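You operate a simulated robot arm through the tools that you are given. There is no shell and no other tool.

The job below is to be done with a simulated robot arm. You get a single attempt, and the scene is never put back.

Task
At the wall board, move the hose from the left air panel to the other and turn its air on.
Fine: shut and vent the first panel before its clip opens; clip the plug in.
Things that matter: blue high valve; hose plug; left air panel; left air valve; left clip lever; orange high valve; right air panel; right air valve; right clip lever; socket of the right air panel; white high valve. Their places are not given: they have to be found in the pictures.

It is judged by the outcome, as a careful person would: the job done as asked, and still so three seconds after it is handed in. It fails if anything else is knocked over, pushed out of place, dropped, spilled or broken.

Robot
A 6-joint arm with a two-finger gripper, fixed in place. Base frame: the origin is at the foot of the arm, x ahead of it, y to its left, z up. Lengths are in mm, angles in rad, forces in N, time in s.
Its first joint turns from -2.897 to 2.897 rad. Payload 3.43 kg.
The TCP is the grasp point between the finger pads, 20 mm short of the fingertips. In the tool frame z runs along the fingers and y along their closing line. Largest opening 190 mm; the body of the gripper starts 248 mm behind the TCP.
Orientation is told as [roll, pitch, yaw] about the base's x, y, z axes, in that order, counted from this pose: with the fingers straight down and closing along the base's y, the tool's x points along the base's -x, its y along +y and its z along -z.

Tools
- The arm moves only by the tool apply_moves. Its argument "motion" is a list that holds one entry, the list of rows, each a list of 7 numbers: the finger opening in mm, from 0 to 190, then the shift along the tool's x, y, z in mm, then the turn, a rotation vector about the tool's x, y, z in rad. In form: [[[fingers, x, y, z, ax, ay, az], ...]]. A call has 1 to 20 rows; each row shifts and turns the commanded pose from where the row before left it, along the tool's axes as they then stand. A row lasts 0.2 s, in which the tool goes at most 50 mm and 0.15 rad; a call with a longer step from one row to the next is refused whole, and so is a gripper value outside its range. Where a pose cannot be reached the arm comes as near as it can. A force on the tool above 90 N (or 10 N above the force at the start of the call, whichever is more), or a blocked arm, ends the call early, and 0.2 s more pass. The fingers move at their own pace (about 45 mm/s each) and stop on an object; they squeeze with about 30 N. The grip force told is the motor's: it shows also when the fingers shut on nothing. Time passes only in rows, and 0.2 s behind the last, so rows that do not move let the fingers close. It gives the time, the measured TCP pose, the force on the tool (base axes), the opening and the grip force at its end, in the units of the frame above (readings bear some noise), with the torque about the TCP (base axes, N m) and any sound that the robot's microphone picked up.
- Cameras (640 x 400 px; columns grow to the right, rows downward): "scene" is fixed at [400.3, 501, 1746.6]; the picture's right is [-0.75, -0.66, 0.00], its down [-0.55, 0.63, -0.55] and it looks along [0.36, -0.41, -0.83] (base axes); focal length 341 px, centre (320, 200). "wrist" rides on the gripper at [70, -8, -288] in the tool frame; the picture's right is [0.12, 0.99, 0.00], its down [-0.96, 0.12, -0.25] and it looks along [-0.25, 0.03, 0.97] (tool axes); focal length 261 px, centre (320, 200).
- grab_frame(camera): a new picture of that camera. No time passes.
- slide_trunk(by): slides the trunk up (or, below 0, down) by that many mm; the arm rides with it, the base frame stays. It gives what a move gives, with no picture.
- point_at(camera, pixels): for up to 12 pixels [column, row] of the newest picture of that camera ("zoom" is the newest enlarged one), the place [x, y, z] in the base frame of the surface seen there, good to about 2 mm. No time passes.
- close_up(camera, box): a new picture of the part [left, top, right, bottom] of that camera's present view, enlarged. No time passes.
- close_job(): hands the job in; it is judged then, once.

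Leave the gripper open and the arm clear of the work at the hand-in unless told otherwise.

The tools are called after ">>>" as name(argument=value, ...) on one line, values as JSON. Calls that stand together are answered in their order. apply_moves: Moves the arm, as the interface text tells. Its arguments: {"type":"object","properties":{"motion":{"type":"array","items":{"type":"array","items":{"type":"array","items":{"type":"number"}}}}},"required":["motion"]} The other tools are called the same way: slide_trunk (by) slides the trunk up or down; grab_frame (camera) takes a picture; point_at (camera, pixels) gives the place of the surface under pixels of a picture; close_up (camera, box) takes an enlarged picture of a part of a camera's view; close_job () hands the job in.

At the start:

```text
time_s: 0.0
tcp_pos: [583.9, -85.2, 1310.0]
orientation: [0.0, 0.0, 0.001]
force: [-0.5, -0.4, -0.4]
torque: [0.03, -0.01, 0.0]
width: 189.9
gripper_force: 0.0
trunk travel left (down, up): [-175.0, 65.0]
```

scene: 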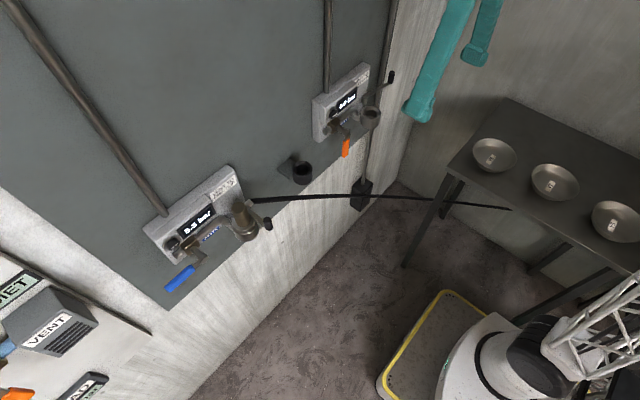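
wrist: 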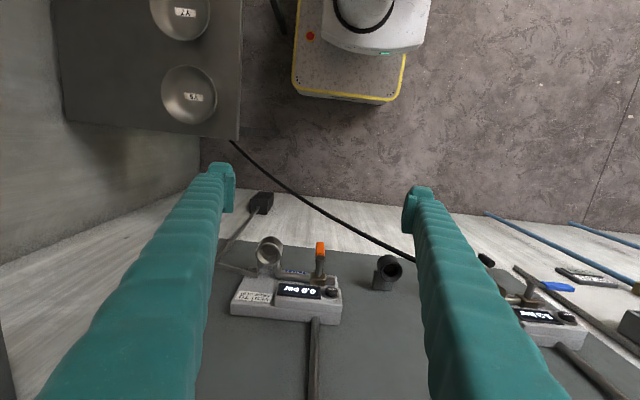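

I see two panels on the wall board: the left one with a blue valve handle and the hose (around pixel 205,225), the right one with an orange handle (around 350,105). I'll enlarge both and the wrist view first.

>>> close_up(camera="scene", box=[130, 150, 290, 300])

>>> close_up(camera="scene", box=[280, 50, 420, 220])

>>> close_up(camera="scene", box=[0, 240, 160, 400])

>>> close_up(camera="wrist", box=[200, 180, 420, 340])

>>> close_up(camera="wrist", box=[460, 220, 640, 370])

```text
2.67 times, centred on (210, 225) of scene
```

zoom: 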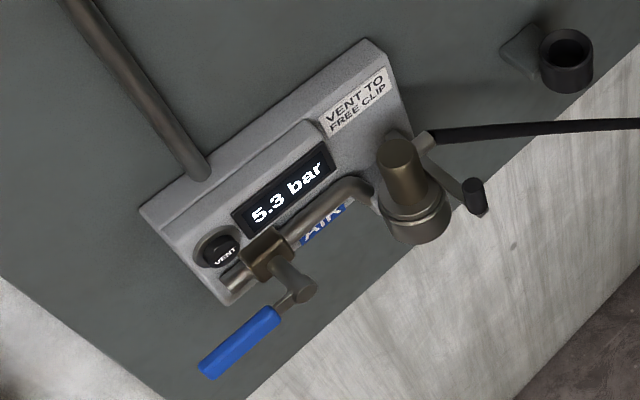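

```text
2.35 times, centred on (350, 135) of scene
```

zoom: 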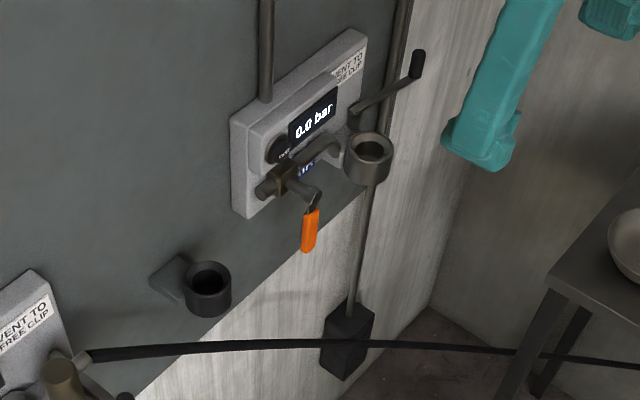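

```text
2.50 times, centred on (80, 320) of scene
```

zoom: 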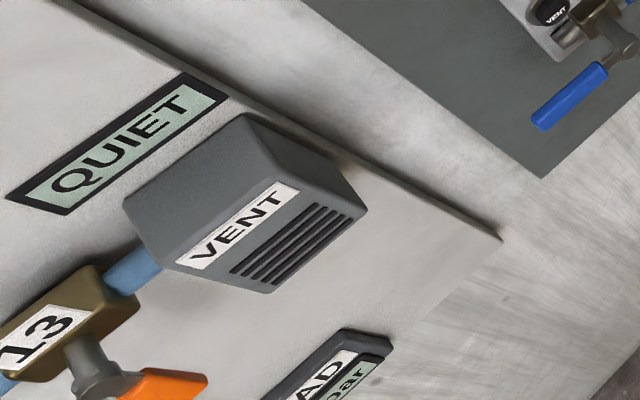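

```text
2.50 times, centred on (310, 260) of wrist
```

zoom: 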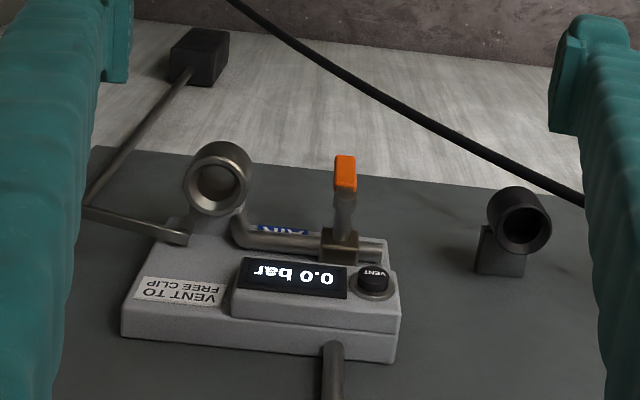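

```text
2.67 times, centred on (550, 295) of wrist
```

zoom: 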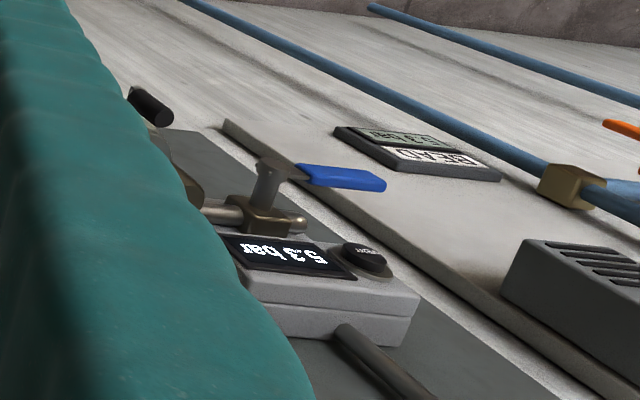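

The left panel reads 5.3 bar and the right 0.0 bar. I'll measure the left panel's features with an enlarged scene view.

>>> close_up(camera="scene", box=[150, 160, 280, 295])

```text
2.96 times, centred on (215, 228) of scene
```

zoom: 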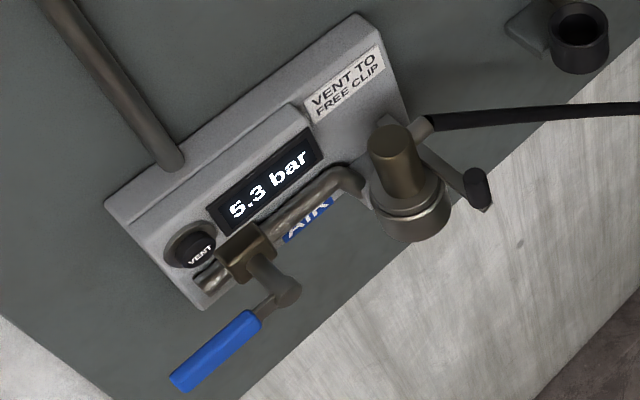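

Measuring points on the left panel: vent button, valve body, valve stem, blue handle base and tip, plug top, plug collar, socket, lever arm and lever knob, hose exit, panel face.

>>> point_at(camera="zoom", pixels=[[200, 250], [245, 245], [285, 288], [250, 325], [183, 380], [395, 140], [405, 195], [420, 228], [430, 122], [478, 185], [450, 165], [350, 90]])

>>> point_at(camera="scene", pixels=[[150, 100], [300, 165], [303, 172], [290, 160], [346, 147], [343, 126], [372, 112], [391, 76], [380, 92], [368, 100], [345, 100], [325, 195]])

```text
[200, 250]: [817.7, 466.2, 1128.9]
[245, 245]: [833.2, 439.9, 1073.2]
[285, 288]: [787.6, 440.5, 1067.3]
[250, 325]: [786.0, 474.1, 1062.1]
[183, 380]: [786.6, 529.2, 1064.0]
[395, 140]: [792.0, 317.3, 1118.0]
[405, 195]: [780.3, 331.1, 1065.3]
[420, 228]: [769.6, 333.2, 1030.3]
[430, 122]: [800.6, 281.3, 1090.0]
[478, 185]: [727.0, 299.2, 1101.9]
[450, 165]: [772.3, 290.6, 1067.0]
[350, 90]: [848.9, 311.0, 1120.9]
```

```text
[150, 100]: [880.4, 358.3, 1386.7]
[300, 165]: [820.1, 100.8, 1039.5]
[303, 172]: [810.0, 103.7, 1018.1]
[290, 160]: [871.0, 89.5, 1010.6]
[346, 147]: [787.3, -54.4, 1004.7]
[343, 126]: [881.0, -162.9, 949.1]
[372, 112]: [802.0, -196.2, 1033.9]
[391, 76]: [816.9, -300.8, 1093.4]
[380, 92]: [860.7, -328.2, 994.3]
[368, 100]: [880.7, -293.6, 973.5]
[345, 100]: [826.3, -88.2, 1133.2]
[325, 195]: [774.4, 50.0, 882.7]
```

Now I'll enlarge the right panel and measure it likewise.

>>> close_up(camera="scene", box=[300, 55, 410, 165])

```text
3.64 times, centred on (355, 110) of scene
```

zoom: 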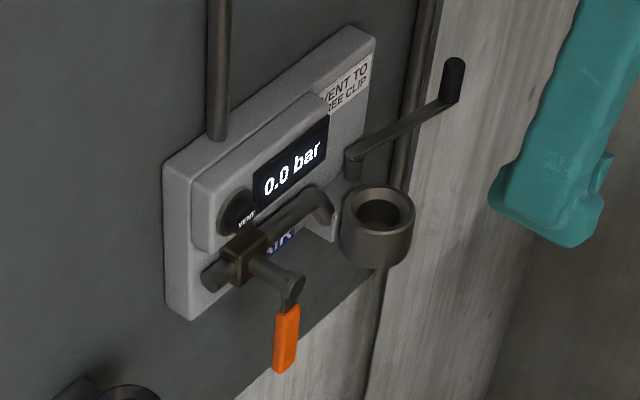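

>>> point_at(camera="zoom", pixels=[[243, 222], [245, 258], [293, 285], [288, 320], [281, 368], [453, 75], [451, 98], [400, 130], [352, 165], [375, 245], [380, 190], [378, 215]])

>>> grab_frame(camera="wrist")

```text
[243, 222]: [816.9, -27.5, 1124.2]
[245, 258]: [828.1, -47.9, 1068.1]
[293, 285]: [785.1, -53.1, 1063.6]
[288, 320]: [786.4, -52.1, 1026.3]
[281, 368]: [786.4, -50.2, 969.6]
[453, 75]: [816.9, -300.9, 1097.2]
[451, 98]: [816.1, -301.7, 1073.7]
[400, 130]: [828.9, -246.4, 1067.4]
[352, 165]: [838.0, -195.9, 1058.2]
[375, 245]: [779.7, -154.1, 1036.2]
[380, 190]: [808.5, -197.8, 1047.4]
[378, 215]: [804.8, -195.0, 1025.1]
```

```text
taken
```

wrist: 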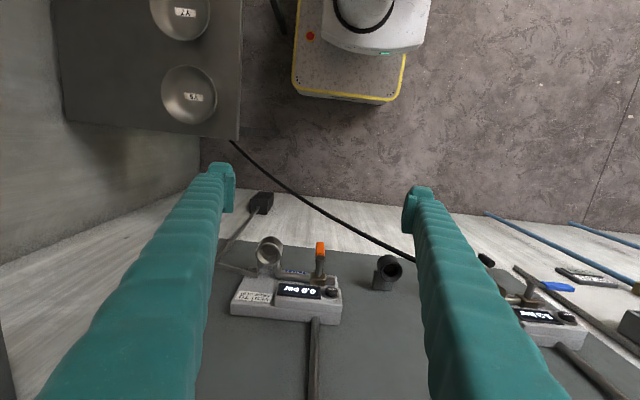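

The panels share the same layout, about 493 mm apart in y: the valve stem runs along x, the blue handle lies along +y (open), the orange one hangs down (closed), and the clip levers swing about a vertical pivot. I'll move the gripper in front of the left panel, staying above and clear, to see it closely with the wrist camera.

>>> apply_moves(motion=[[[190, -4, 43, 0, 0, 0, 0], [190, -4, 43, 0, 0, 0, 0], [190, -4, 43, 0, 0, 0, 0], [190, -4, 43, 0, 0, 0, 0], [190, -4, 43, 0, 0, 0, 0], [190, -4, 43, 0, 0, 0, 0], [190, -4, 43, 0, 0, 0, 0], [190, -4, 43, 0, 0, 0, 0], [190, -4, 43, 0, 0, 0, 0], [190, -4, 43, 0, 0, 0, 0]]])

>>> grab_frame(camera="wrist")

>>> grab_frame(camera="scene")

```text
time_s: 2.2
tcp_pos: [621.5, 343.5, 1312.2]
orientation: [0.001, 0.001, 0.0]
force: [-0.5, -0.5, 1.4]
torque: [0.18, -0.07, 0.0]
width: 190.0
gripper_force: 0.0
trunk travel left (down, up): [-175.0, 65.0]
```

```text
taken
```

wrist: 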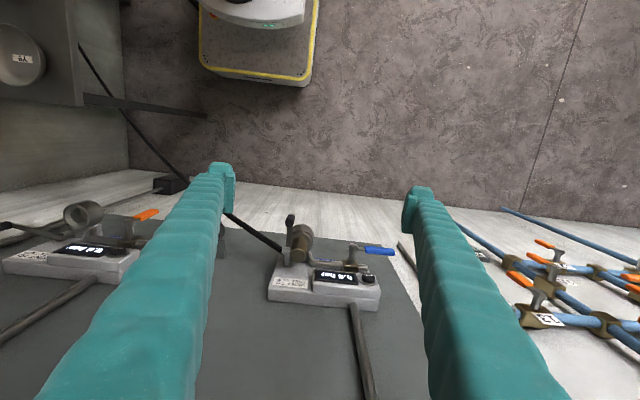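

```text
taken
```

scene: 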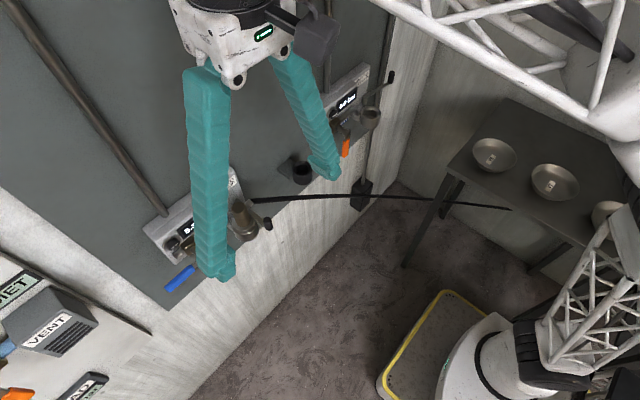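

>>> close_up(camera="wrist", box=[240, 200, 410, 320])

```text
3.33 times, centred on (325, 260) of wrist
```

zoom: 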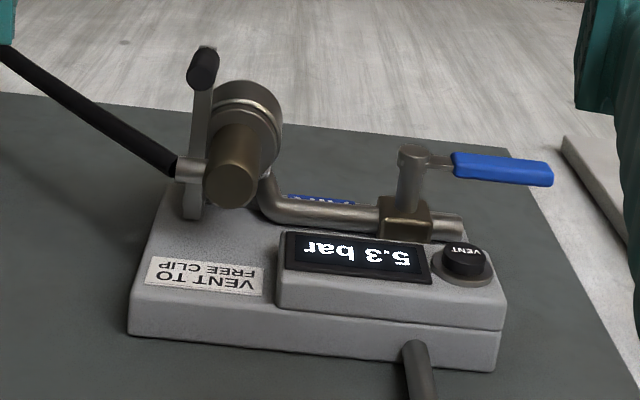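

The wrist view shows the lever running alongside the plug beneath the hose nipple. I'll measure the points here.

>>> point_at(camera="zoom", pixels=[[203, 60], [198, 85], [200, 130], [190, 200], [195, 215], [190, 170], [232, 180], [245, 145], [272, 115], [235, 90], [165, 160], [60, 90]])

>>> point_at(camera="zoom", pixels=[[415, 150], [440, 160], [460, 165], [545, 178], [500, 155], [500, 172], [462, 260], [480, 272], [350, 215], [400, 210], [340, 300], [255, 195]])

```text
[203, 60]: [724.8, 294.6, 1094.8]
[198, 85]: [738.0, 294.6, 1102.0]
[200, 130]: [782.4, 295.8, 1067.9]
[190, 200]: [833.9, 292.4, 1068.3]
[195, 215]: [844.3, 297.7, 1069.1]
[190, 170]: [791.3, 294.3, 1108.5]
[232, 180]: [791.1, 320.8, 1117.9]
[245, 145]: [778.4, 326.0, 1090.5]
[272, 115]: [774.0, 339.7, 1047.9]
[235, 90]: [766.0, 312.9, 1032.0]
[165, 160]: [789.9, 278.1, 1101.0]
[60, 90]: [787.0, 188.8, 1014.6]
```

```text
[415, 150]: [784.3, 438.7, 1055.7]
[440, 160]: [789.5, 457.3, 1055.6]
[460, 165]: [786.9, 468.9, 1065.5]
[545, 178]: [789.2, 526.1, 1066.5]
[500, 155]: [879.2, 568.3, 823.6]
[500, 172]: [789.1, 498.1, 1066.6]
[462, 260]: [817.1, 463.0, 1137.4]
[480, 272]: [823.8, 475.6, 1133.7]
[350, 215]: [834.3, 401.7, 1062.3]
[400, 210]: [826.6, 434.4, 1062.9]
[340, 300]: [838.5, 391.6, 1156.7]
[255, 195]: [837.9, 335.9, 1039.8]
```

The task names "high valves", so there may be supply valves further up the feed pipes, out of view. I'll turn the tool to point horizontally at the wall so the wrist camera looks at, and slightly up, the board.

>>> apply_moves(motion=[[[190, 20, 0, 0, 0, -0.1428, 0], [190, 0, 0, 0, 0, -0.1428, 0], [190, 0, 0, 0, 0, -0.1428, 0], [190, 0, 0, 0, 0, -0.1428, 0], [190, 0, 0, 0, 0, -0.1428, 0], [190, 0, 0, 0, 0, -0.1428, 0], [190, 0, 0, 0, 0, -0.1428, 0], [190, 0, 0, 0, 0, -0.1428, 0], [190, 0, 0, 0, 0, -0.1428, 0], [190, 0, 0, 0, 0, -0.1428, 0], [190, 0, 0, 0, 0, -0.1428, 0]]])

>>> grab_frame(camera="wrist")

>>> grab_frame(camera="scene")

```text
time_s: 4.6
tcp_pos: [603.3, 345.2, 1309.8]
orientation: [2.472, -1.567, -2.471]
force: [-0.5, -0.8, -0.6]
torque: [0.01, 0.05, 0.11]
width: 189.9
gripper_force: 0.1
trunk travel left (down, up): [-175.0, 65.0]
```

```text
taken
```

wrist: 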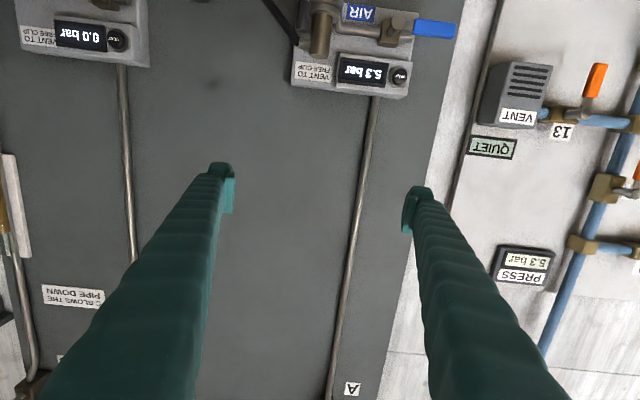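

```text
taken
```

scene: 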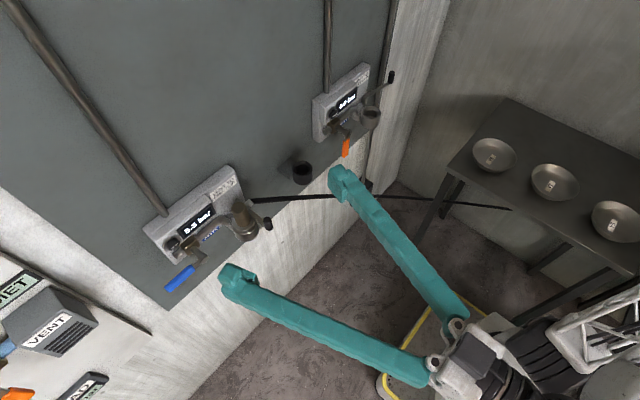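

The picture is upside down. Pipes rise to labels ("… BLOWS THE PIPE DOWN", "A") higher up. I'll tilt further up and shift right to read them.

>>> apply_moves(motion=[[[190, 0, -40, -10, 0, -0.14, 0], [190, 0, -40, -10, 0, -0.14, 0], [190, 0, -40, -10, 0, -0.14, 0], [190, 0, -40, -10, 0, -0.14, 0], [190, 0, -40, -10, 0, 0, 0]]])

>>> grab_frame(camera="wrist")

```text
time_s: 5.8
tcp_pos: [601.9, 215.1, 1402.6]
orientation: [3.14, -1.015, 3.141]
force: [0.9, 0.5, 0.0]
torque: [0.09, -0.17, -0.14]
width: 190.2
gripper_force: 0.0
out of reach, approached as far as the arm can: row 3, 4, 5
trunk travel left (down, up): [-175.0, 65.0]
```

```text
taken
```

wrist: 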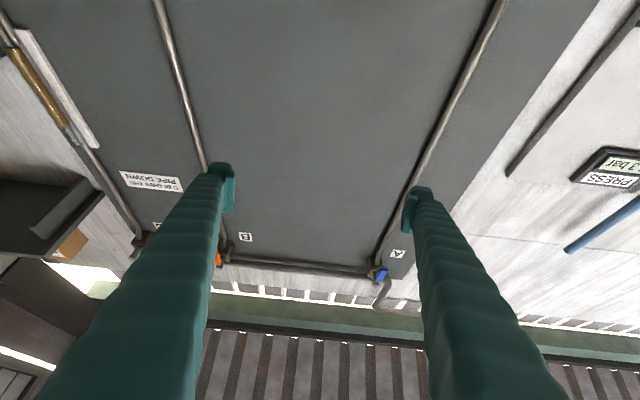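

High valves are visible at the top: blue (380,275), orange (218,260), and one more at the left (140,240). Enlarging.

>>> close_up(camera="wrist", box=[340, 220, 440, 320])

>>> close_up(camera="wrist", box=[100, 150, 270, 280])

>>> close_up(camera="wrist", box=[0, 10, 120, 100])

```text
4.00 times, centred on (390, 270) of wrist
```

zoom: 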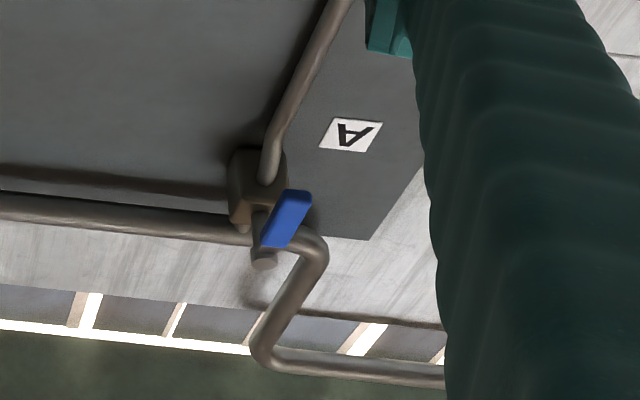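

```text
3.08 times, centred on (185, 215) of wrist
```

zoom: 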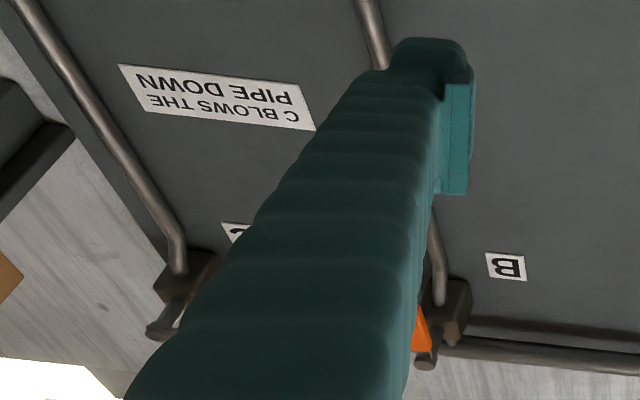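

```text
4.44 times, centred on (60, 55) of wrist
```

zoom: 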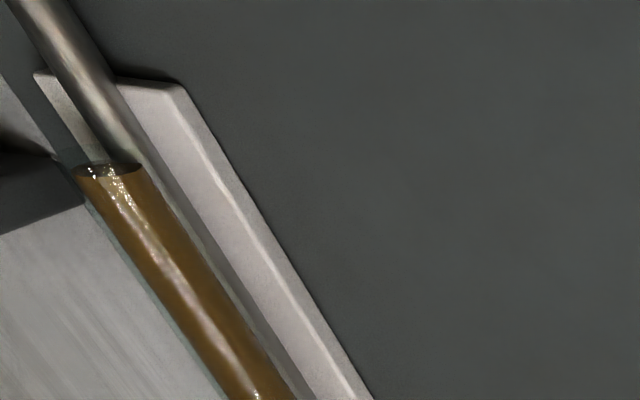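

The high valves are A (blue, left pipe), B (orange, right pipe) and C ("C blows the pipe down", with a sight glass of brown liquid). I need to see B and C unobstructed, so I'll close the fingers partway and shift right with slightly less tilt.

>>> apply_moves(motion=[[[190, 10, 0, 0, 0, 0.14, 0], [190, 10, -30, 0, 0, 0, 0], [190, 0, -40, 0, 0, 0, 0], [190, 0, -40, 0, 0, 0, 0], [190, 0, -40, 0, 0, 0, 0], [190, 0, -40, 0, 0, 0, 0], [190, 0, -40, 0, 0, 0, 0]]])

>>> grab_frame(camera="wrist")

```text
time_s: 7.4
tcp_pos: [615.1, 39.9, 1411.4]
orientation: [3.135, -1.154, 3.142]
force: [0.0, 0.6, 0.0]
torque: [0.0, -0.01, -0.03]
width: 190.0
gripper_force: 0.1
out of reach, approached as far as the arm can: row 3, 4, 5, 6, 7
trunk travel left (down, up): [-175.0, 65.0]
```

```text
taken
```

wrist: 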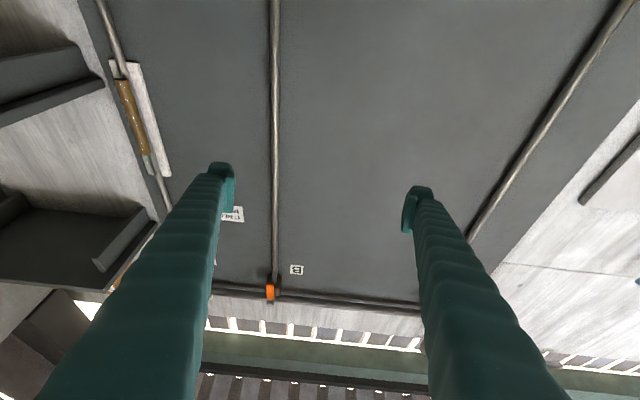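

>>> close_up(camera="wrist", box=[230, 240, 330, 320])

>>> point_at(camera="wrist", pixels=[[270, 293], [271, 286], [275, 240], [297, 270], [275, 285], [310, 296], [125, 60], [130, 100], [150, 165]])

>>> apply_moves(motion=[[[190, 0, 0, -30, 0, 0, 0], [190, 0, -30, -10, 0, 0, 0], [190, 0, -30, -10, 0, 0, 0], [190, 0, -30, -10, 0, 0, 0], [190, 0, -30, -10, 0, 0, 0]]])

>>> grab_frame(camera="wrist")

```text
5.00 times, centred on (280, 280) of wrist
```

zoom: 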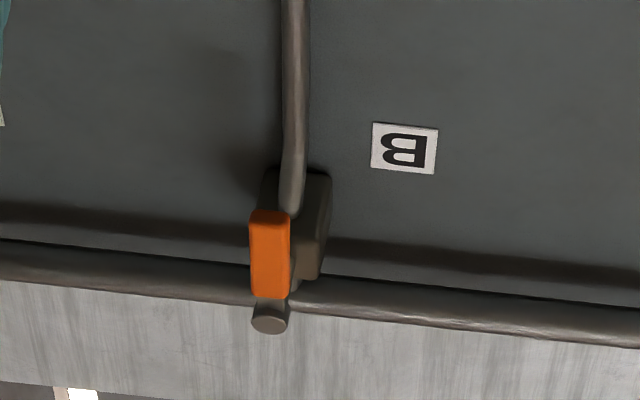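

```text
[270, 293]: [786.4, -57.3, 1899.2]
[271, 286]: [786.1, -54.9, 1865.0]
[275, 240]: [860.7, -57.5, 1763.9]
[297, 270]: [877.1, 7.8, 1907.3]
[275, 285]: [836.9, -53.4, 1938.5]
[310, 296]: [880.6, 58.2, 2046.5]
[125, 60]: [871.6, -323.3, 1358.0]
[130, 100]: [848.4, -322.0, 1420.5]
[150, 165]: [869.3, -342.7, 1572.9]
```

```text
time_s: 8.6
tcp_pos: [574.8, 27.8, 1426.9]
orientation: [3.134, -1.152, 3.141]
force: [-0.5, 0.5, 0.3]
torque: [0.0, 0.06, 0.01]
width: 189.9
gripper_force: 0.1
out of reach, approached as far as the arm can: row 1, 2, 3, 4, 5
trunk travel left (down, up): [-175.0, 65.0]
```

```text
taken
```

wrist: 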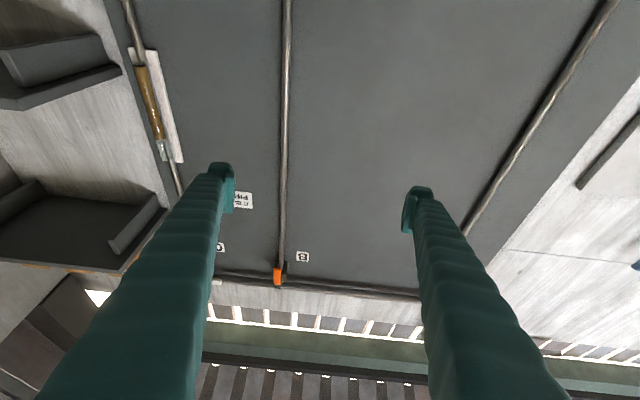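

B's orange handle hangs vertically along its drop pipe. I'd also like to see valve C and re-see A; I'll turn the view rightwards.

>>> apply_moves(motion=[[[190, 0, 0, 0, 0.14, 0, 0], [190, 0, 0, 0, 0.14, 0, 0], [190, 0, 0, 0, 0.14, 0, 0], [190, 0, 0, 0, 0.14, 0, 0]]])

>>> grab_frame(camera="wrist")

```text
time_s: 9.8
tcp_pos: [573.8, -5.4, 1427.0]
orientation: [2.581, -1.151, 3.077]
force: [0.2, -0.2, 0.2]
torque: [0.01, 0.01, 0.05]
width: 189.9
gripper_force: 0.0
trunk travel left (down, up): [-175.0, 65.0]
stopped in row 4: the arm was blocked; the commanded pose is now the measured one
```

```text
taken
```

wrist: 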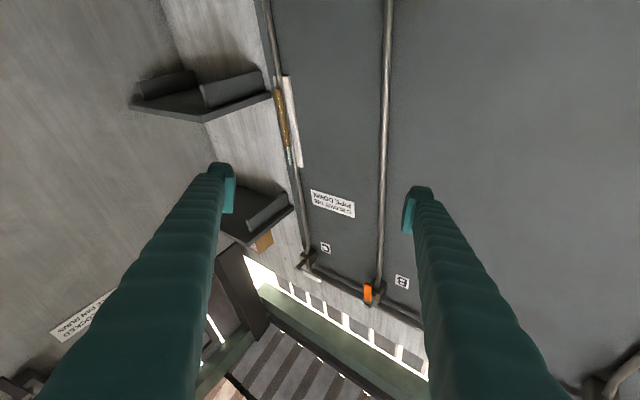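

>>> close_up(camera="wrist", box=[280, 180, 430, 320])

>>> close_up(camera="wrist", box=[30, 280, 130, 360])

>>> close_up(camera="wrist", box=[250, 70, 330, 180])

>>> close_up(camera="wrist", box=[210, 180, 300, 260])

>>> close_up(camera="wrist", box=[540, 320, 640, 400])

>>> point_at(camera="wrist", pixels=[[308, 262], [314, 272], [368, 288], [370, 298], [376, 285], [340, 283], [280, 90], [290, 160], [330, 200], [265, 242], [610, 390], [80, 320]])

```text
2.86 times, centred on (355, 250) of wrist
```

zoom: 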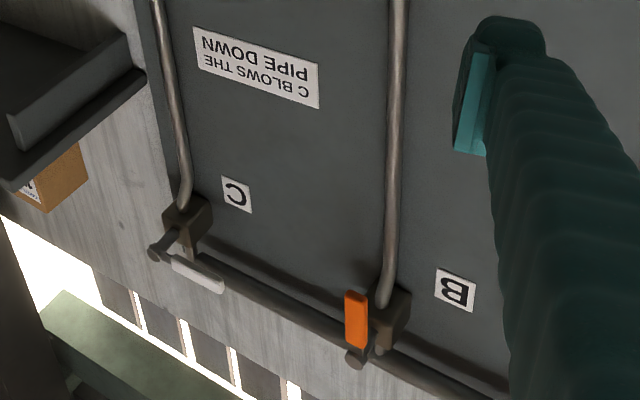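

```text
5.00 times, centred on (80, 320) of wrist
```

zoom: 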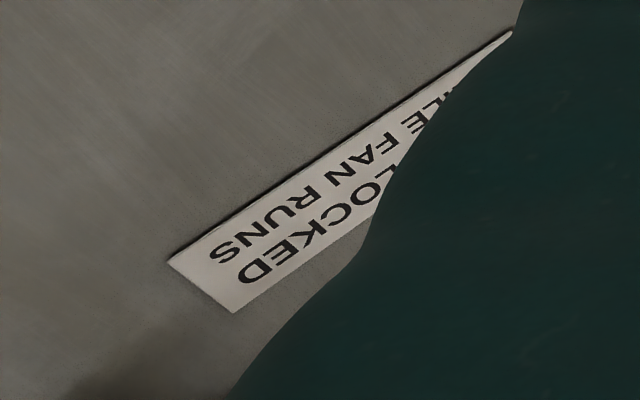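

```text
3.64 times, centred on (290, 125) of wrist
```

zoom: 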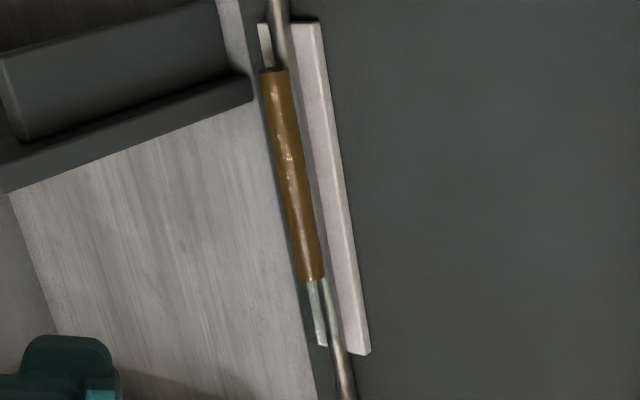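

```text
5.00 times, centred on (255, 220) of wrist
```

zoom: 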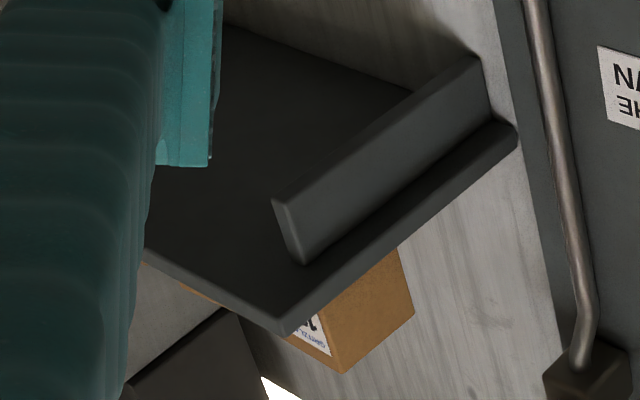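

```text
5.00 times, centred on (590, 360) of wrist
```

zoom: 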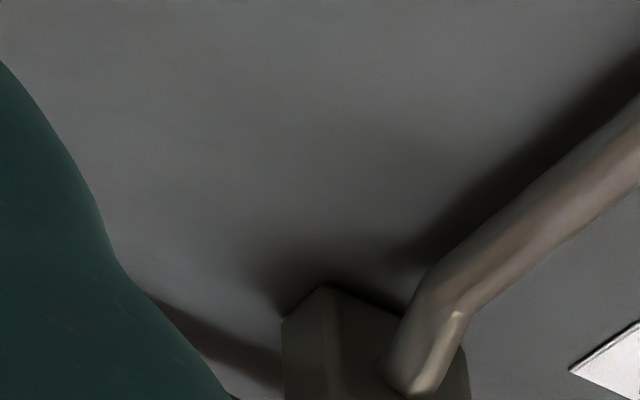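

```text
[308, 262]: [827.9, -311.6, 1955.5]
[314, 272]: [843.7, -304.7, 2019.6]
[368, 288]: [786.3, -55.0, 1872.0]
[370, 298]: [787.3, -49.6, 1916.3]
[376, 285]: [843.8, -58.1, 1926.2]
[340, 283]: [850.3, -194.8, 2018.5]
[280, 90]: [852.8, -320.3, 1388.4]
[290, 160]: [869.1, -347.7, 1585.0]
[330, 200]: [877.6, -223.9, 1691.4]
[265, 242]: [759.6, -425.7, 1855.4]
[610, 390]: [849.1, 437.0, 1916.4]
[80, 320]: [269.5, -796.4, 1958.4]
```

B's handle is vertical (in line, open), A's likewise, and C's white handle lies across its pipe (shut). The supplies look right, so the high valves can stay untouched. I'll undo the tilts to get the tool horizontal and pointing at the wall (+x), then go down-left in front of the left panel.

>>> apply_moves(motion=[[[190, 0, 0, 0, -0.14, 0, 0], [190, 0, 0, 0, -0.14, 0, 0], [190, 0, 0, 0, -0.14, 0, 0], [190, 0, 0, 0, -0.14, 0, 0], [150, 10, 20, 0, 0, 0.14, 0], [100, 10, 20, 0, 0, 0.14, 0], [50, 10, 20, 0, 0, 0.14, 0], [0, 20, 40, 0, 0, 0, 0], [0, 20, 40, 0, 0, 0, 0], [0, 20, 40, 0, 0, 0, 0], [0, 20, 40, 0, 0, 0, 0], [0, 20, 40, 0, 0, 0, 0], [0, 20, 40, 0, 0, 0, 0]]])

>>> grab_frame(camera="wrist")

>>> grab_frame(camera="scene")

```text
time_s: 12.6
tcp_pos: [601.4, 302.3, 1276.3]
orientation: [-1.568, -1.565, 1.5]
force: [-1.5, 3.5, -0.6]
torque: [0.02, -0.12, -0.99]
width: 15.3
gripper_force: 0.1
trunk travel left (down, up): [-175.0, 65.0]
```

```text
taken
```

wrist: 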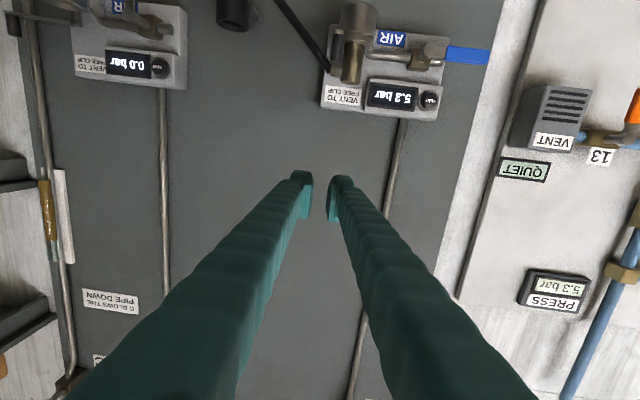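

```text
taken
```

scene: 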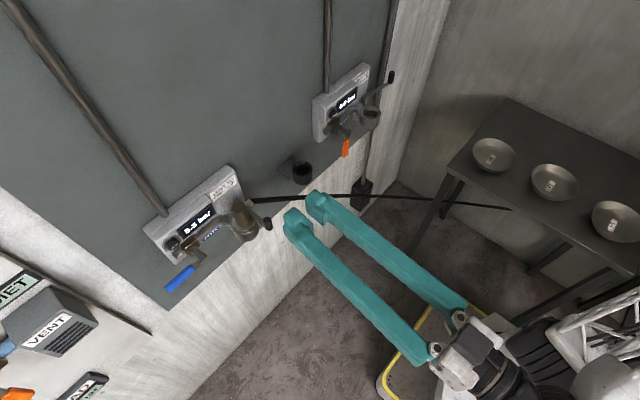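

The tool is nearly horizontal; a small leftover yaw (0.068 rad) needs fixing. I'll close the fingers fully and go in front of the blue handle, above it (handle at x≈787, y 465–530, z≈1065), staying back from the wall for now.

>>> apply_moves(motion=[[[0, 0, 0, 0, -0.068, 0, 0], [0, 28, 35, 15, 0, 0, 0], [0, 28, 35, 15, 0, 0, 0], [0, 28, 35, 15, 0, 0, 0], [0, 28, 35, 15, 0, 0, 0], [0, 28, 35, 15, 0, 0, 0], [0, 16, 35, 15, 0, 0, 0]]])

>>> grab_frame(camera="wrist")

>>> grab_frame(camera="scene")

```text
time_s: 14.2
tcp_pos: [690.2, 510.7, 1120.2]
orientation: [-1.058, -1.566, 1.062]
force: [0.9, 2.0, 0.2]
torque: [0.03, -0.17, -0.51]
width: 0.0
gripper_force: 29.6
trunk travel left (down, up): [-175.0, 65.0]
```

```text
taken
```

wrist: 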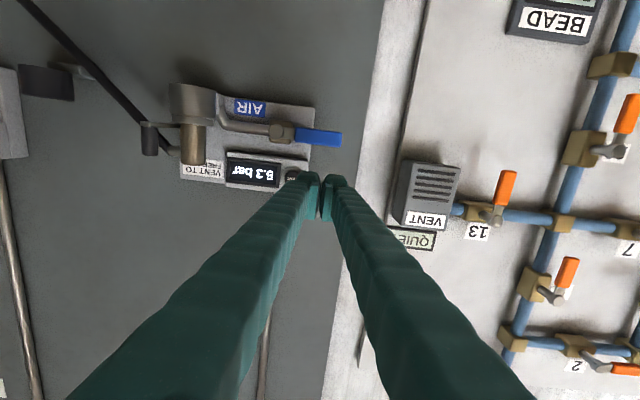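

```text
taken
```

scene: 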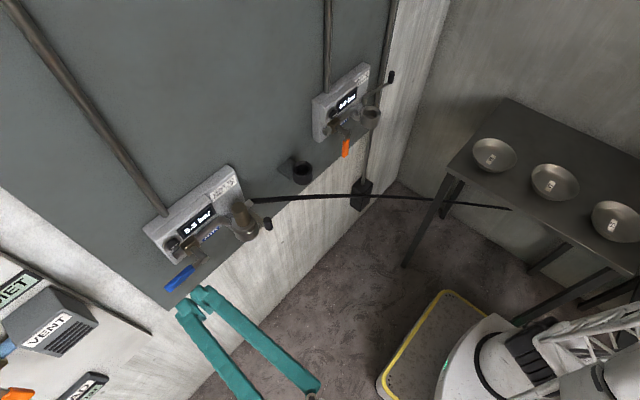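

Now the fingers are closed, in front of and above the handle. I'll check handle edges in an enlarged wrist view.

>>> close_up(camera="wrist", box=[130, 70, 360, 210])

```text
2.78 times, centred on (245, 140) of wrist
```

zoom: 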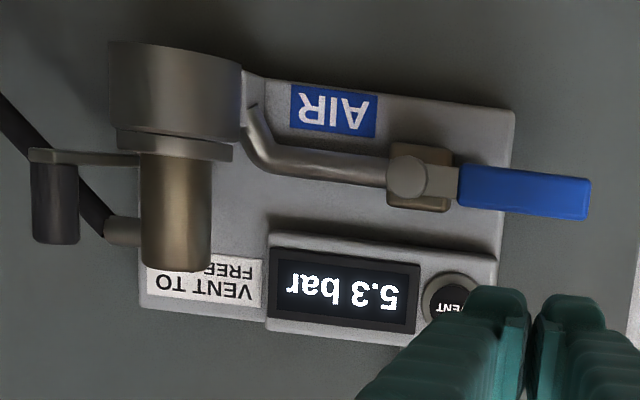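

>>> point_at(camera="zoom", pixels=[[408, 175], [465, 170], [465, 200], [585, 185], [583, 212], [450, 305], [455, 285], [55, 200], [60, 240], [95, 157], [175, 200], [180, 265]])

>>> point_at(camera="zoom", pixels=[[110, 230], [125, 225], [150, 230], [207, 230], [90, 210], [20, 140], [118, 80], [240, 90], [175, 90], [175, 150], [175, 132], [35, 157]])

```text
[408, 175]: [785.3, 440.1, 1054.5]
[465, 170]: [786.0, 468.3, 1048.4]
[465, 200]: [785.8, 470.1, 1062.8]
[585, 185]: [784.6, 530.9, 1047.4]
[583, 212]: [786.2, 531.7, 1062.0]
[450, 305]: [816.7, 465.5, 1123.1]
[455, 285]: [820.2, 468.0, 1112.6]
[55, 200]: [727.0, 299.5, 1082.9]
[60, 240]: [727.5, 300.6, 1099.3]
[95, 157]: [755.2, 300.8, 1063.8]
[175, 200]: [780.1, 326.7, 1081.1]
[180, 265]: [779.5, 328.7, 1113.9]
```

```text
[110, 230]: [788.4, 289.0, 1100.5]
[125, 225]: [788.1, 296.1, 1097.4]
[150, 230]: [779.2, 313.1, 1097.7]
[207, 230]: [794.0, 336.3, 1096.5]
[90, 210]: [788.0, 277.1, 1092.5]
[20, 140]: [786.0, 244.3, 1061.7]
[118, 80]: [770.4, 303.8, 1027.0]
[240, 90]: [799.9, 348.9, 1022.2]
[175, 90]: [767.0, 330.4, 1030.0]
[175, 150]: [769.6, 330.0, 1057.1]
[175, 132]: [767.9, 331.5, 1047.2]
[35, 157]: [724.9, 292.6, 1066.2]
```

The handle is centred at z≈1056 with the valve axis at y≈440. I'll bring the closed fingers over the handle at y≈510, then swing down along an arc around the axis, turning with it, to shut the valve.

>>> apply_moves(motion=[[[0, 0, 0, 30, 0, 0, 0], [0, 0, 0, 30, 0, 0, 0], [0, 0, 0, 30, 0, 0, 0], [0, 12, 0, 0, 0, 0, 0], [0, 12, 0, 0, 0, 0, 0], [0, 4, 0, 0, 0, 0, 0], [0, 0, 0, 0, 0, 0, 0]]])

>>> grab_frame(camera="wrist")

```text
time_s: 15.8
tcp_pos: [779.6, 504.3, 1095.4]
orientation: [0.852, -1.569, -0.852]
force: [0.3, -0.2, 0.4]
torque: [0.01, -0.03, -0.03]
width: 0.5
gripper_force: 30.8
trunk travel left (down, up): [-175.0, 65.0]
```

```text
taken
```

wrist: 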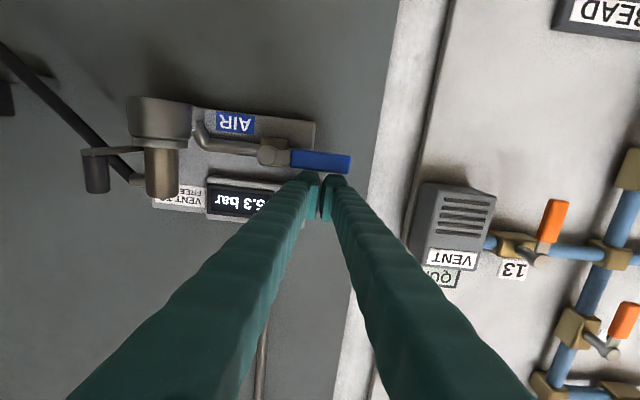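

>>> apply_moves(motion=[[[0, 6, 0, 0, 0, 0, 0], [0, 9.45, 4.05, 0, 0, 0, -0.1428], [0, 9.45, 4.05, 0, 0, 0, -0.1428], [0, 9.45, 4.05, 0, 0, 0, -0.1428], [0, 9.45, 4.05, 0, 0, 0, -0.1428], [0, 9.45, 4.05, 0, 0, 0, -0.1428], [0, 9.45, 4.05, 0, 0, 0, -0.1428]]])

>>> grab_frame(camera="wrist")

>>> grab_frame(camera="scene")

```text
time_s: 17.4
tcp_pos: [779.1, 505.5, 1029.1]
orientation: [-1.569, -0.713, 1.573]
force: [0.3, 0.4, 0.9]
torque: [-0.01, 0.0, -0.01]
width: 0.1
gripper_force: 30.2
trunk travel left (down, up): [-175.0, 65.0]
```

```text
taken
```

wrist: 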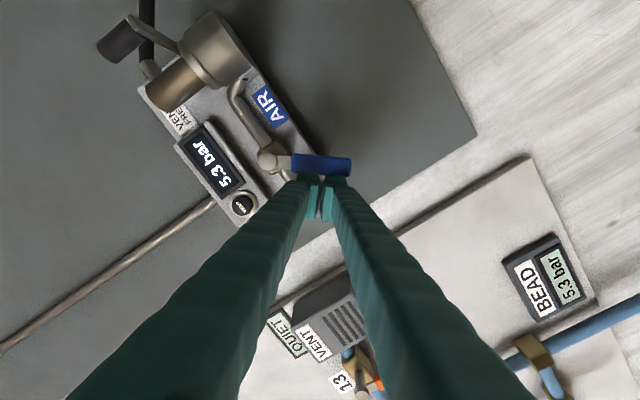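

```text
taken
```

scene: 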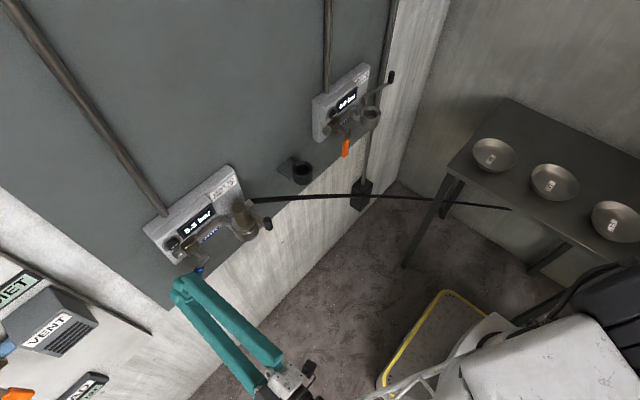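

The handle is turning with the fingers, about 50° so far. I'll continue the arc to vertical.

>>> apply_moves(motion=[[[0, 9.45, 4.05, 0, 0, 0, -0.1428], [0, 9.45, 4.05, 0, 0, 0, -0.1428], [0, 9.45, 4.05, 0, 0, 0, -0.1428], [0, 9.45, 4.05, 0, 0, 0, -0.1428], [0, 9.45, 4.05, 0, 0, 0, -0.1428], [0, 3, 1, 0, 0, 0, -0.04], [0, 0, 0, 0, 0, 0, 0]]])

>>> grab_frame(camera="wrist")

>>> grab_frame(camera="scene")

```text
time_s: 19.0
tcp_pos: [779.8, 473.3, 991.5]
orientation: [-1.569, 0.042, 1.581]
force: [3.5, 38.6, 4.5]
torque: [0.35, -0.01, 0.39]
width: 0.0
gripper_force: 30.1
trunk travel left (down, up): [-175.0, 65.0]
```

```text
taken
```

wrist: 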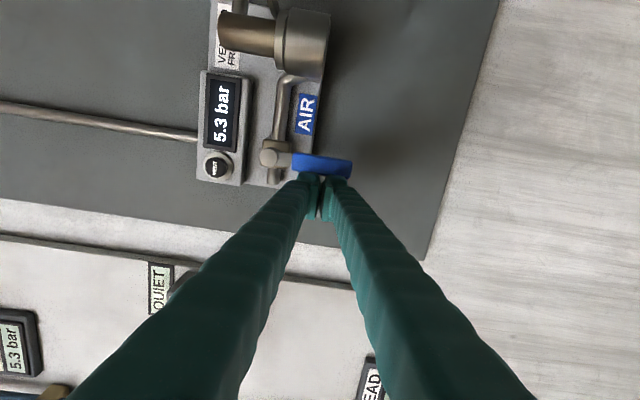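

```text
taken
```

scene: 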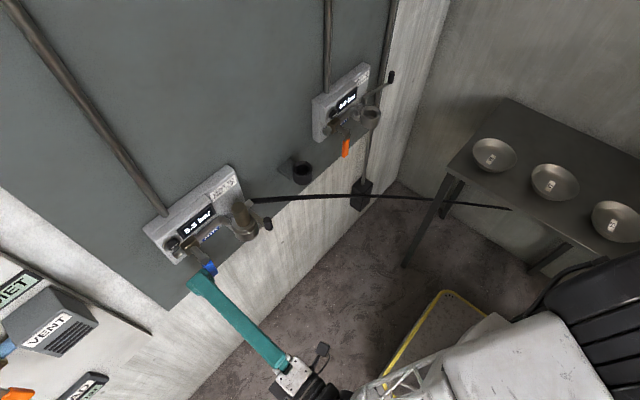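

A 38 N reaction says the handle met its stop, hanging vertically: the left valve is shut. Now I back off, rise to the vent button (817, 467, 1124) and stop just in front of it.

>>> apply_moves(motion=[[[0, -12, 0, 0, 0, 0, 0], [0, 0, 0, -35, 0, 0, 0], [0, 0, 0, -35, 0, 0, 0], [0, 6, -35, 0, 0, 0, 0], [0, 6, -35, 0, 0, 0, 0], [0, 6, -35, 0, 0, 0, 0], [0, 2, -27, 0, 0, 0, 0], [0, 0, 0, 30, 0, 0, 0], [0, 0, 0, 30, 0, 0, 0], [0, 0, 0, 15, 0, 0, 0], [0, 0, 0, 0, 0, 0, 0]]])

>>> close_up(camera="scene", box=[150, 160, 280, 295])

>>> grab_frame(camera="wrist")

```text
time_s: 21.4
tcp_pos: [787.0, 467.7, 1123.4]
orientation: [-1.572, 0.039, 1.574]
force: [0.5, 0.6, 0.3]
torque: [0.01, -0.01, 0.02]
width: 0.1
gripper_force: 30.3
trunk travel left (down, up): [-175.0, 65.0]
```

```text
2.96 times, centred on (215, 228) of scene
```

zoom: 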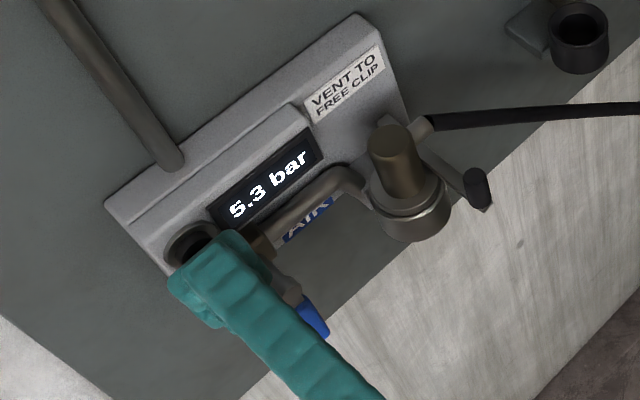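

```text
taken
```

wrist: 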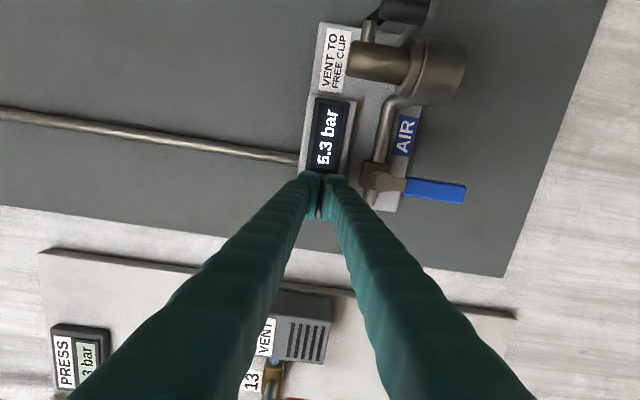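

The blue handle now hangs down across the pipe and the fingertips are just in front of the vent button. I press in gently, hold, and watch the reading.

>>> apply_moves(motion=[[[0, 0, 0, 8, 0, 0, 0], [0, 0, 0, 4, 0, 0, 0], [0, 0, 0, 4, 0, 0, 0], [0, 0, 0, 3, 0, 0, 0], [0, 0, 0, 0, 0, 0, 0], [0, 0, 0, 0, 0, 0, 0], [0, 0, 0, 0, 0, 0, 0]]])

>>> close_up(camera="scene", box=[150, 160, 280, 295])

```text
time_s: 23.0
tcp_pos: [803.0, 467.7, 1122.9]
orientation: [-1.571, 0.039, 1.575]
force: [-27.1, -8.2, -7.5]
torque: [0.04, 0.06, -0.2]
width: 5.9
gripper_force: 33.8
trunk travel left (down, up): [-175.0, 65.0]
heard: click
```

```text
2.96 times, centred on (215, 228) of scene
```

zoom: 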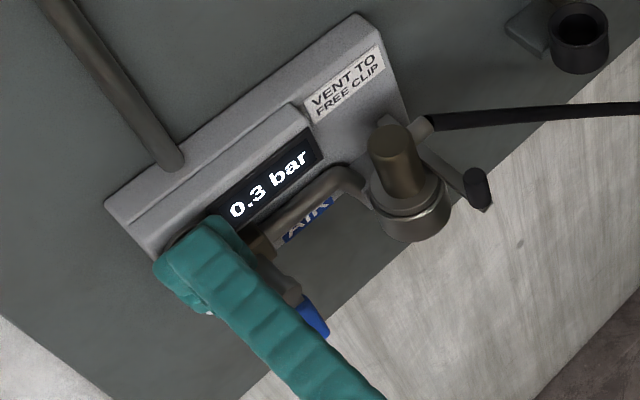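

A click, and the reading is falling: 0.3 bar. I keep the button pressed a bit longer.

>>> apply_moves(motion=[[[0, 0, 0, 0, 0, 0, 0], [0, 0, 0, 0, 0, 0, 0], [0, 0, 0, 0, 0, 0, 0], [0, 0, 0, 0, 0, 0, 0], [0, 0, 0, 0, 0, 0, 0], [0, 0, 0, 0, 0, 0, 0], [0, 0, 0, 0, 0, 0, 0], [0, 0, 0, 0, 0, 0, 0]]])

>>> close_up(camera="scene", box=[150, 160, 280, 295])

```text
time_s: 24.8
tcp_pos: [803.9, 469.4, 1121.8]
orientation: [-1.571, 0.038, 1.575]
force: [-33.3, -5.5, -12.4]
torque: [0.03, 0.21, -0.15]
width: 5.9
gripper_force: 34.0
trunk travel left (down, up): [-175.0, 65.0]
```

```text
2.96 times, centred on (215, 228) of scene
```

zoom: 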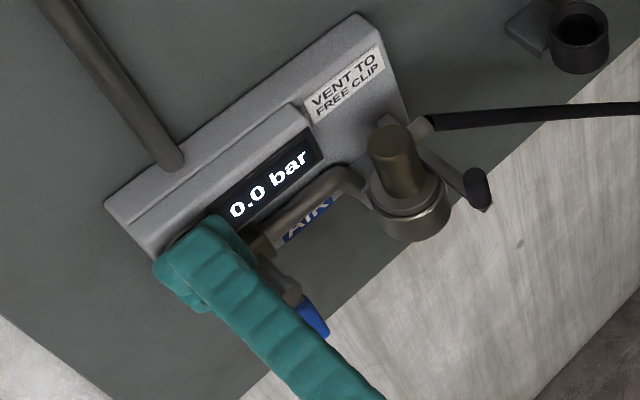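

The left panel reads 0.0 bar. I back straight off the button, and check that the pressure doesn't come back.

>>> apply_moves(motion=[[[0, 0, 0, -20, 0, 0, 0], [0, 0, 0, -35, 0, 0, 0], [0, 0, 0, -35, 0, 0, 0], [0, 0, 0, -35, 0, 0, 0], [0, 0, 0, 0, 0, 0, 0]]])

>>> close_up(camera="scene", box=[150, 160, 280, 295])

>>> grab_frame(camera="wrist")

```text
time_s: 26.0
tcp_pos: [680.8, 467.3, 1123.1]
orientation: [-1.569, 0.036, 1.573]
force: [0.0, 0.4, 0.0]
torque: [-0.01, 0.02, -0.04]
width: 0.0
gripper_force: 34.4
trunk travel left (down, up): [-175.0, 65.0]
```

```text
2.96 times, centred on (215, 228) of scene
```

zoom: 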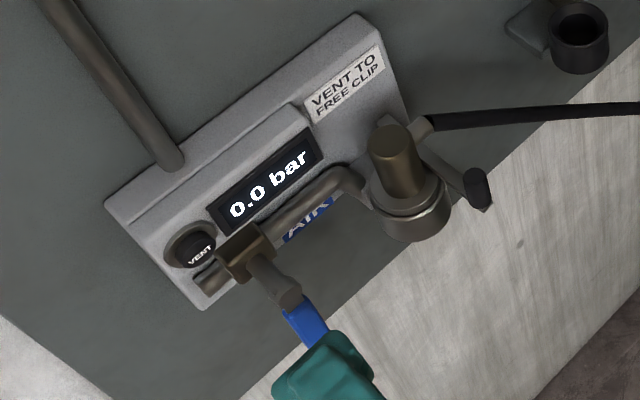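

```text
taken
```

wrist: 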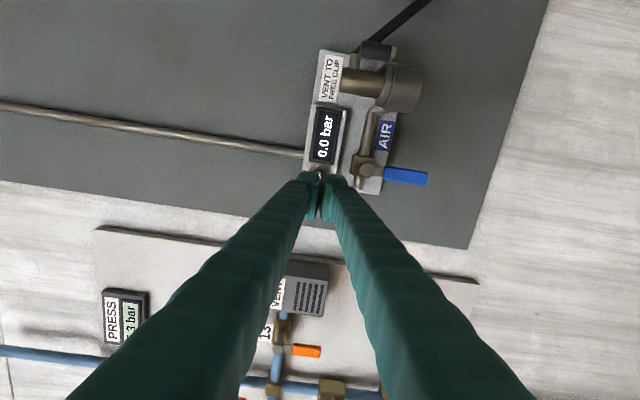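

It stays at 0.0 bar. Next the left clip lever: its knob stands at about (736, 296, z 1068–1105). I turn the fingers back to close along y and go in front of the knob with a 70 mm opening.

>>> apply_moves(motion=[[[40, 0, 0, -10, 0, 0, 0.146], [70, 0, 0, 0, 0, 0, 0.146], [70, 0, 0, 0, 0, 0, 0.146], [70, 0, 0, 0, 0, 0, 0.146], [70, 0, 0, 0, 0, 0, 0.146], [70, 0, 0, 0, 0, 0, 0.146], [70, 0, 0, 0, 0, 0, 0.146], [70, 0, 0, 0, 0, 0, 0.146], [70, 0, 0, 0, 0, 0, 0.146], [70, 0, 0, 0, 0, 0, 0.146], [70, 0, 0, 0, 0, 0, 0.146], [70, 6, -43, 0, 0, 0, 0], [70, 6, -43, 0, 0, 0, 0], [70, 6, -43, 0, 0, 0, 0], [70, 6, -43, 0, 0, 0, 0], [70, 0, 0, 0, 0, 0, 0]]])

>>> grab_frame(camera="wrist")

>>> close_up(camera="scene", box=[180, 160, 340, 310])

```text
time_s: 29.4
tcp_pos: [676.6, 303.2, 1109.8]
orientation: [-0.628, -1.565, 0.628]
force: [-0.1, 0.3, -0.2]
torque: [0.02, 0.0, -0.03]
width: 70.2
gripper_force: 0.0
out of reach, approached as far as the arm can: row 15
trunk travel left (down, up): [-175.0, 65.0]
```

```text
taken
```

wrist: 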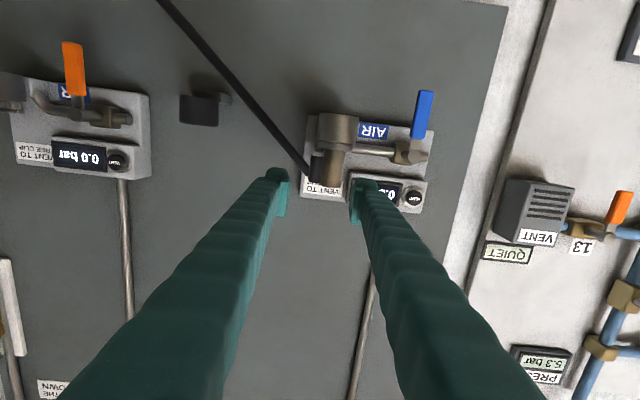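

```text
2.67 times, centred on (260, 235) of scene
```

zoom: 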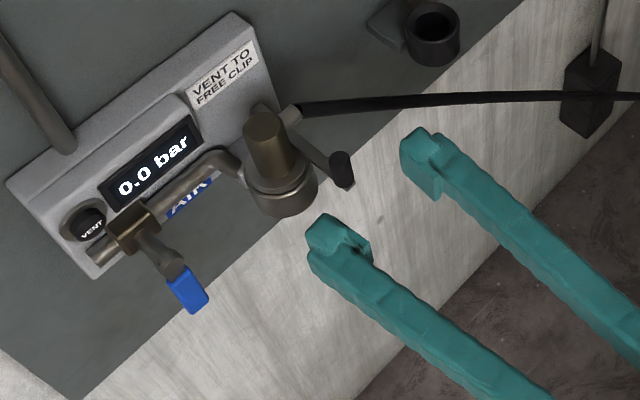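

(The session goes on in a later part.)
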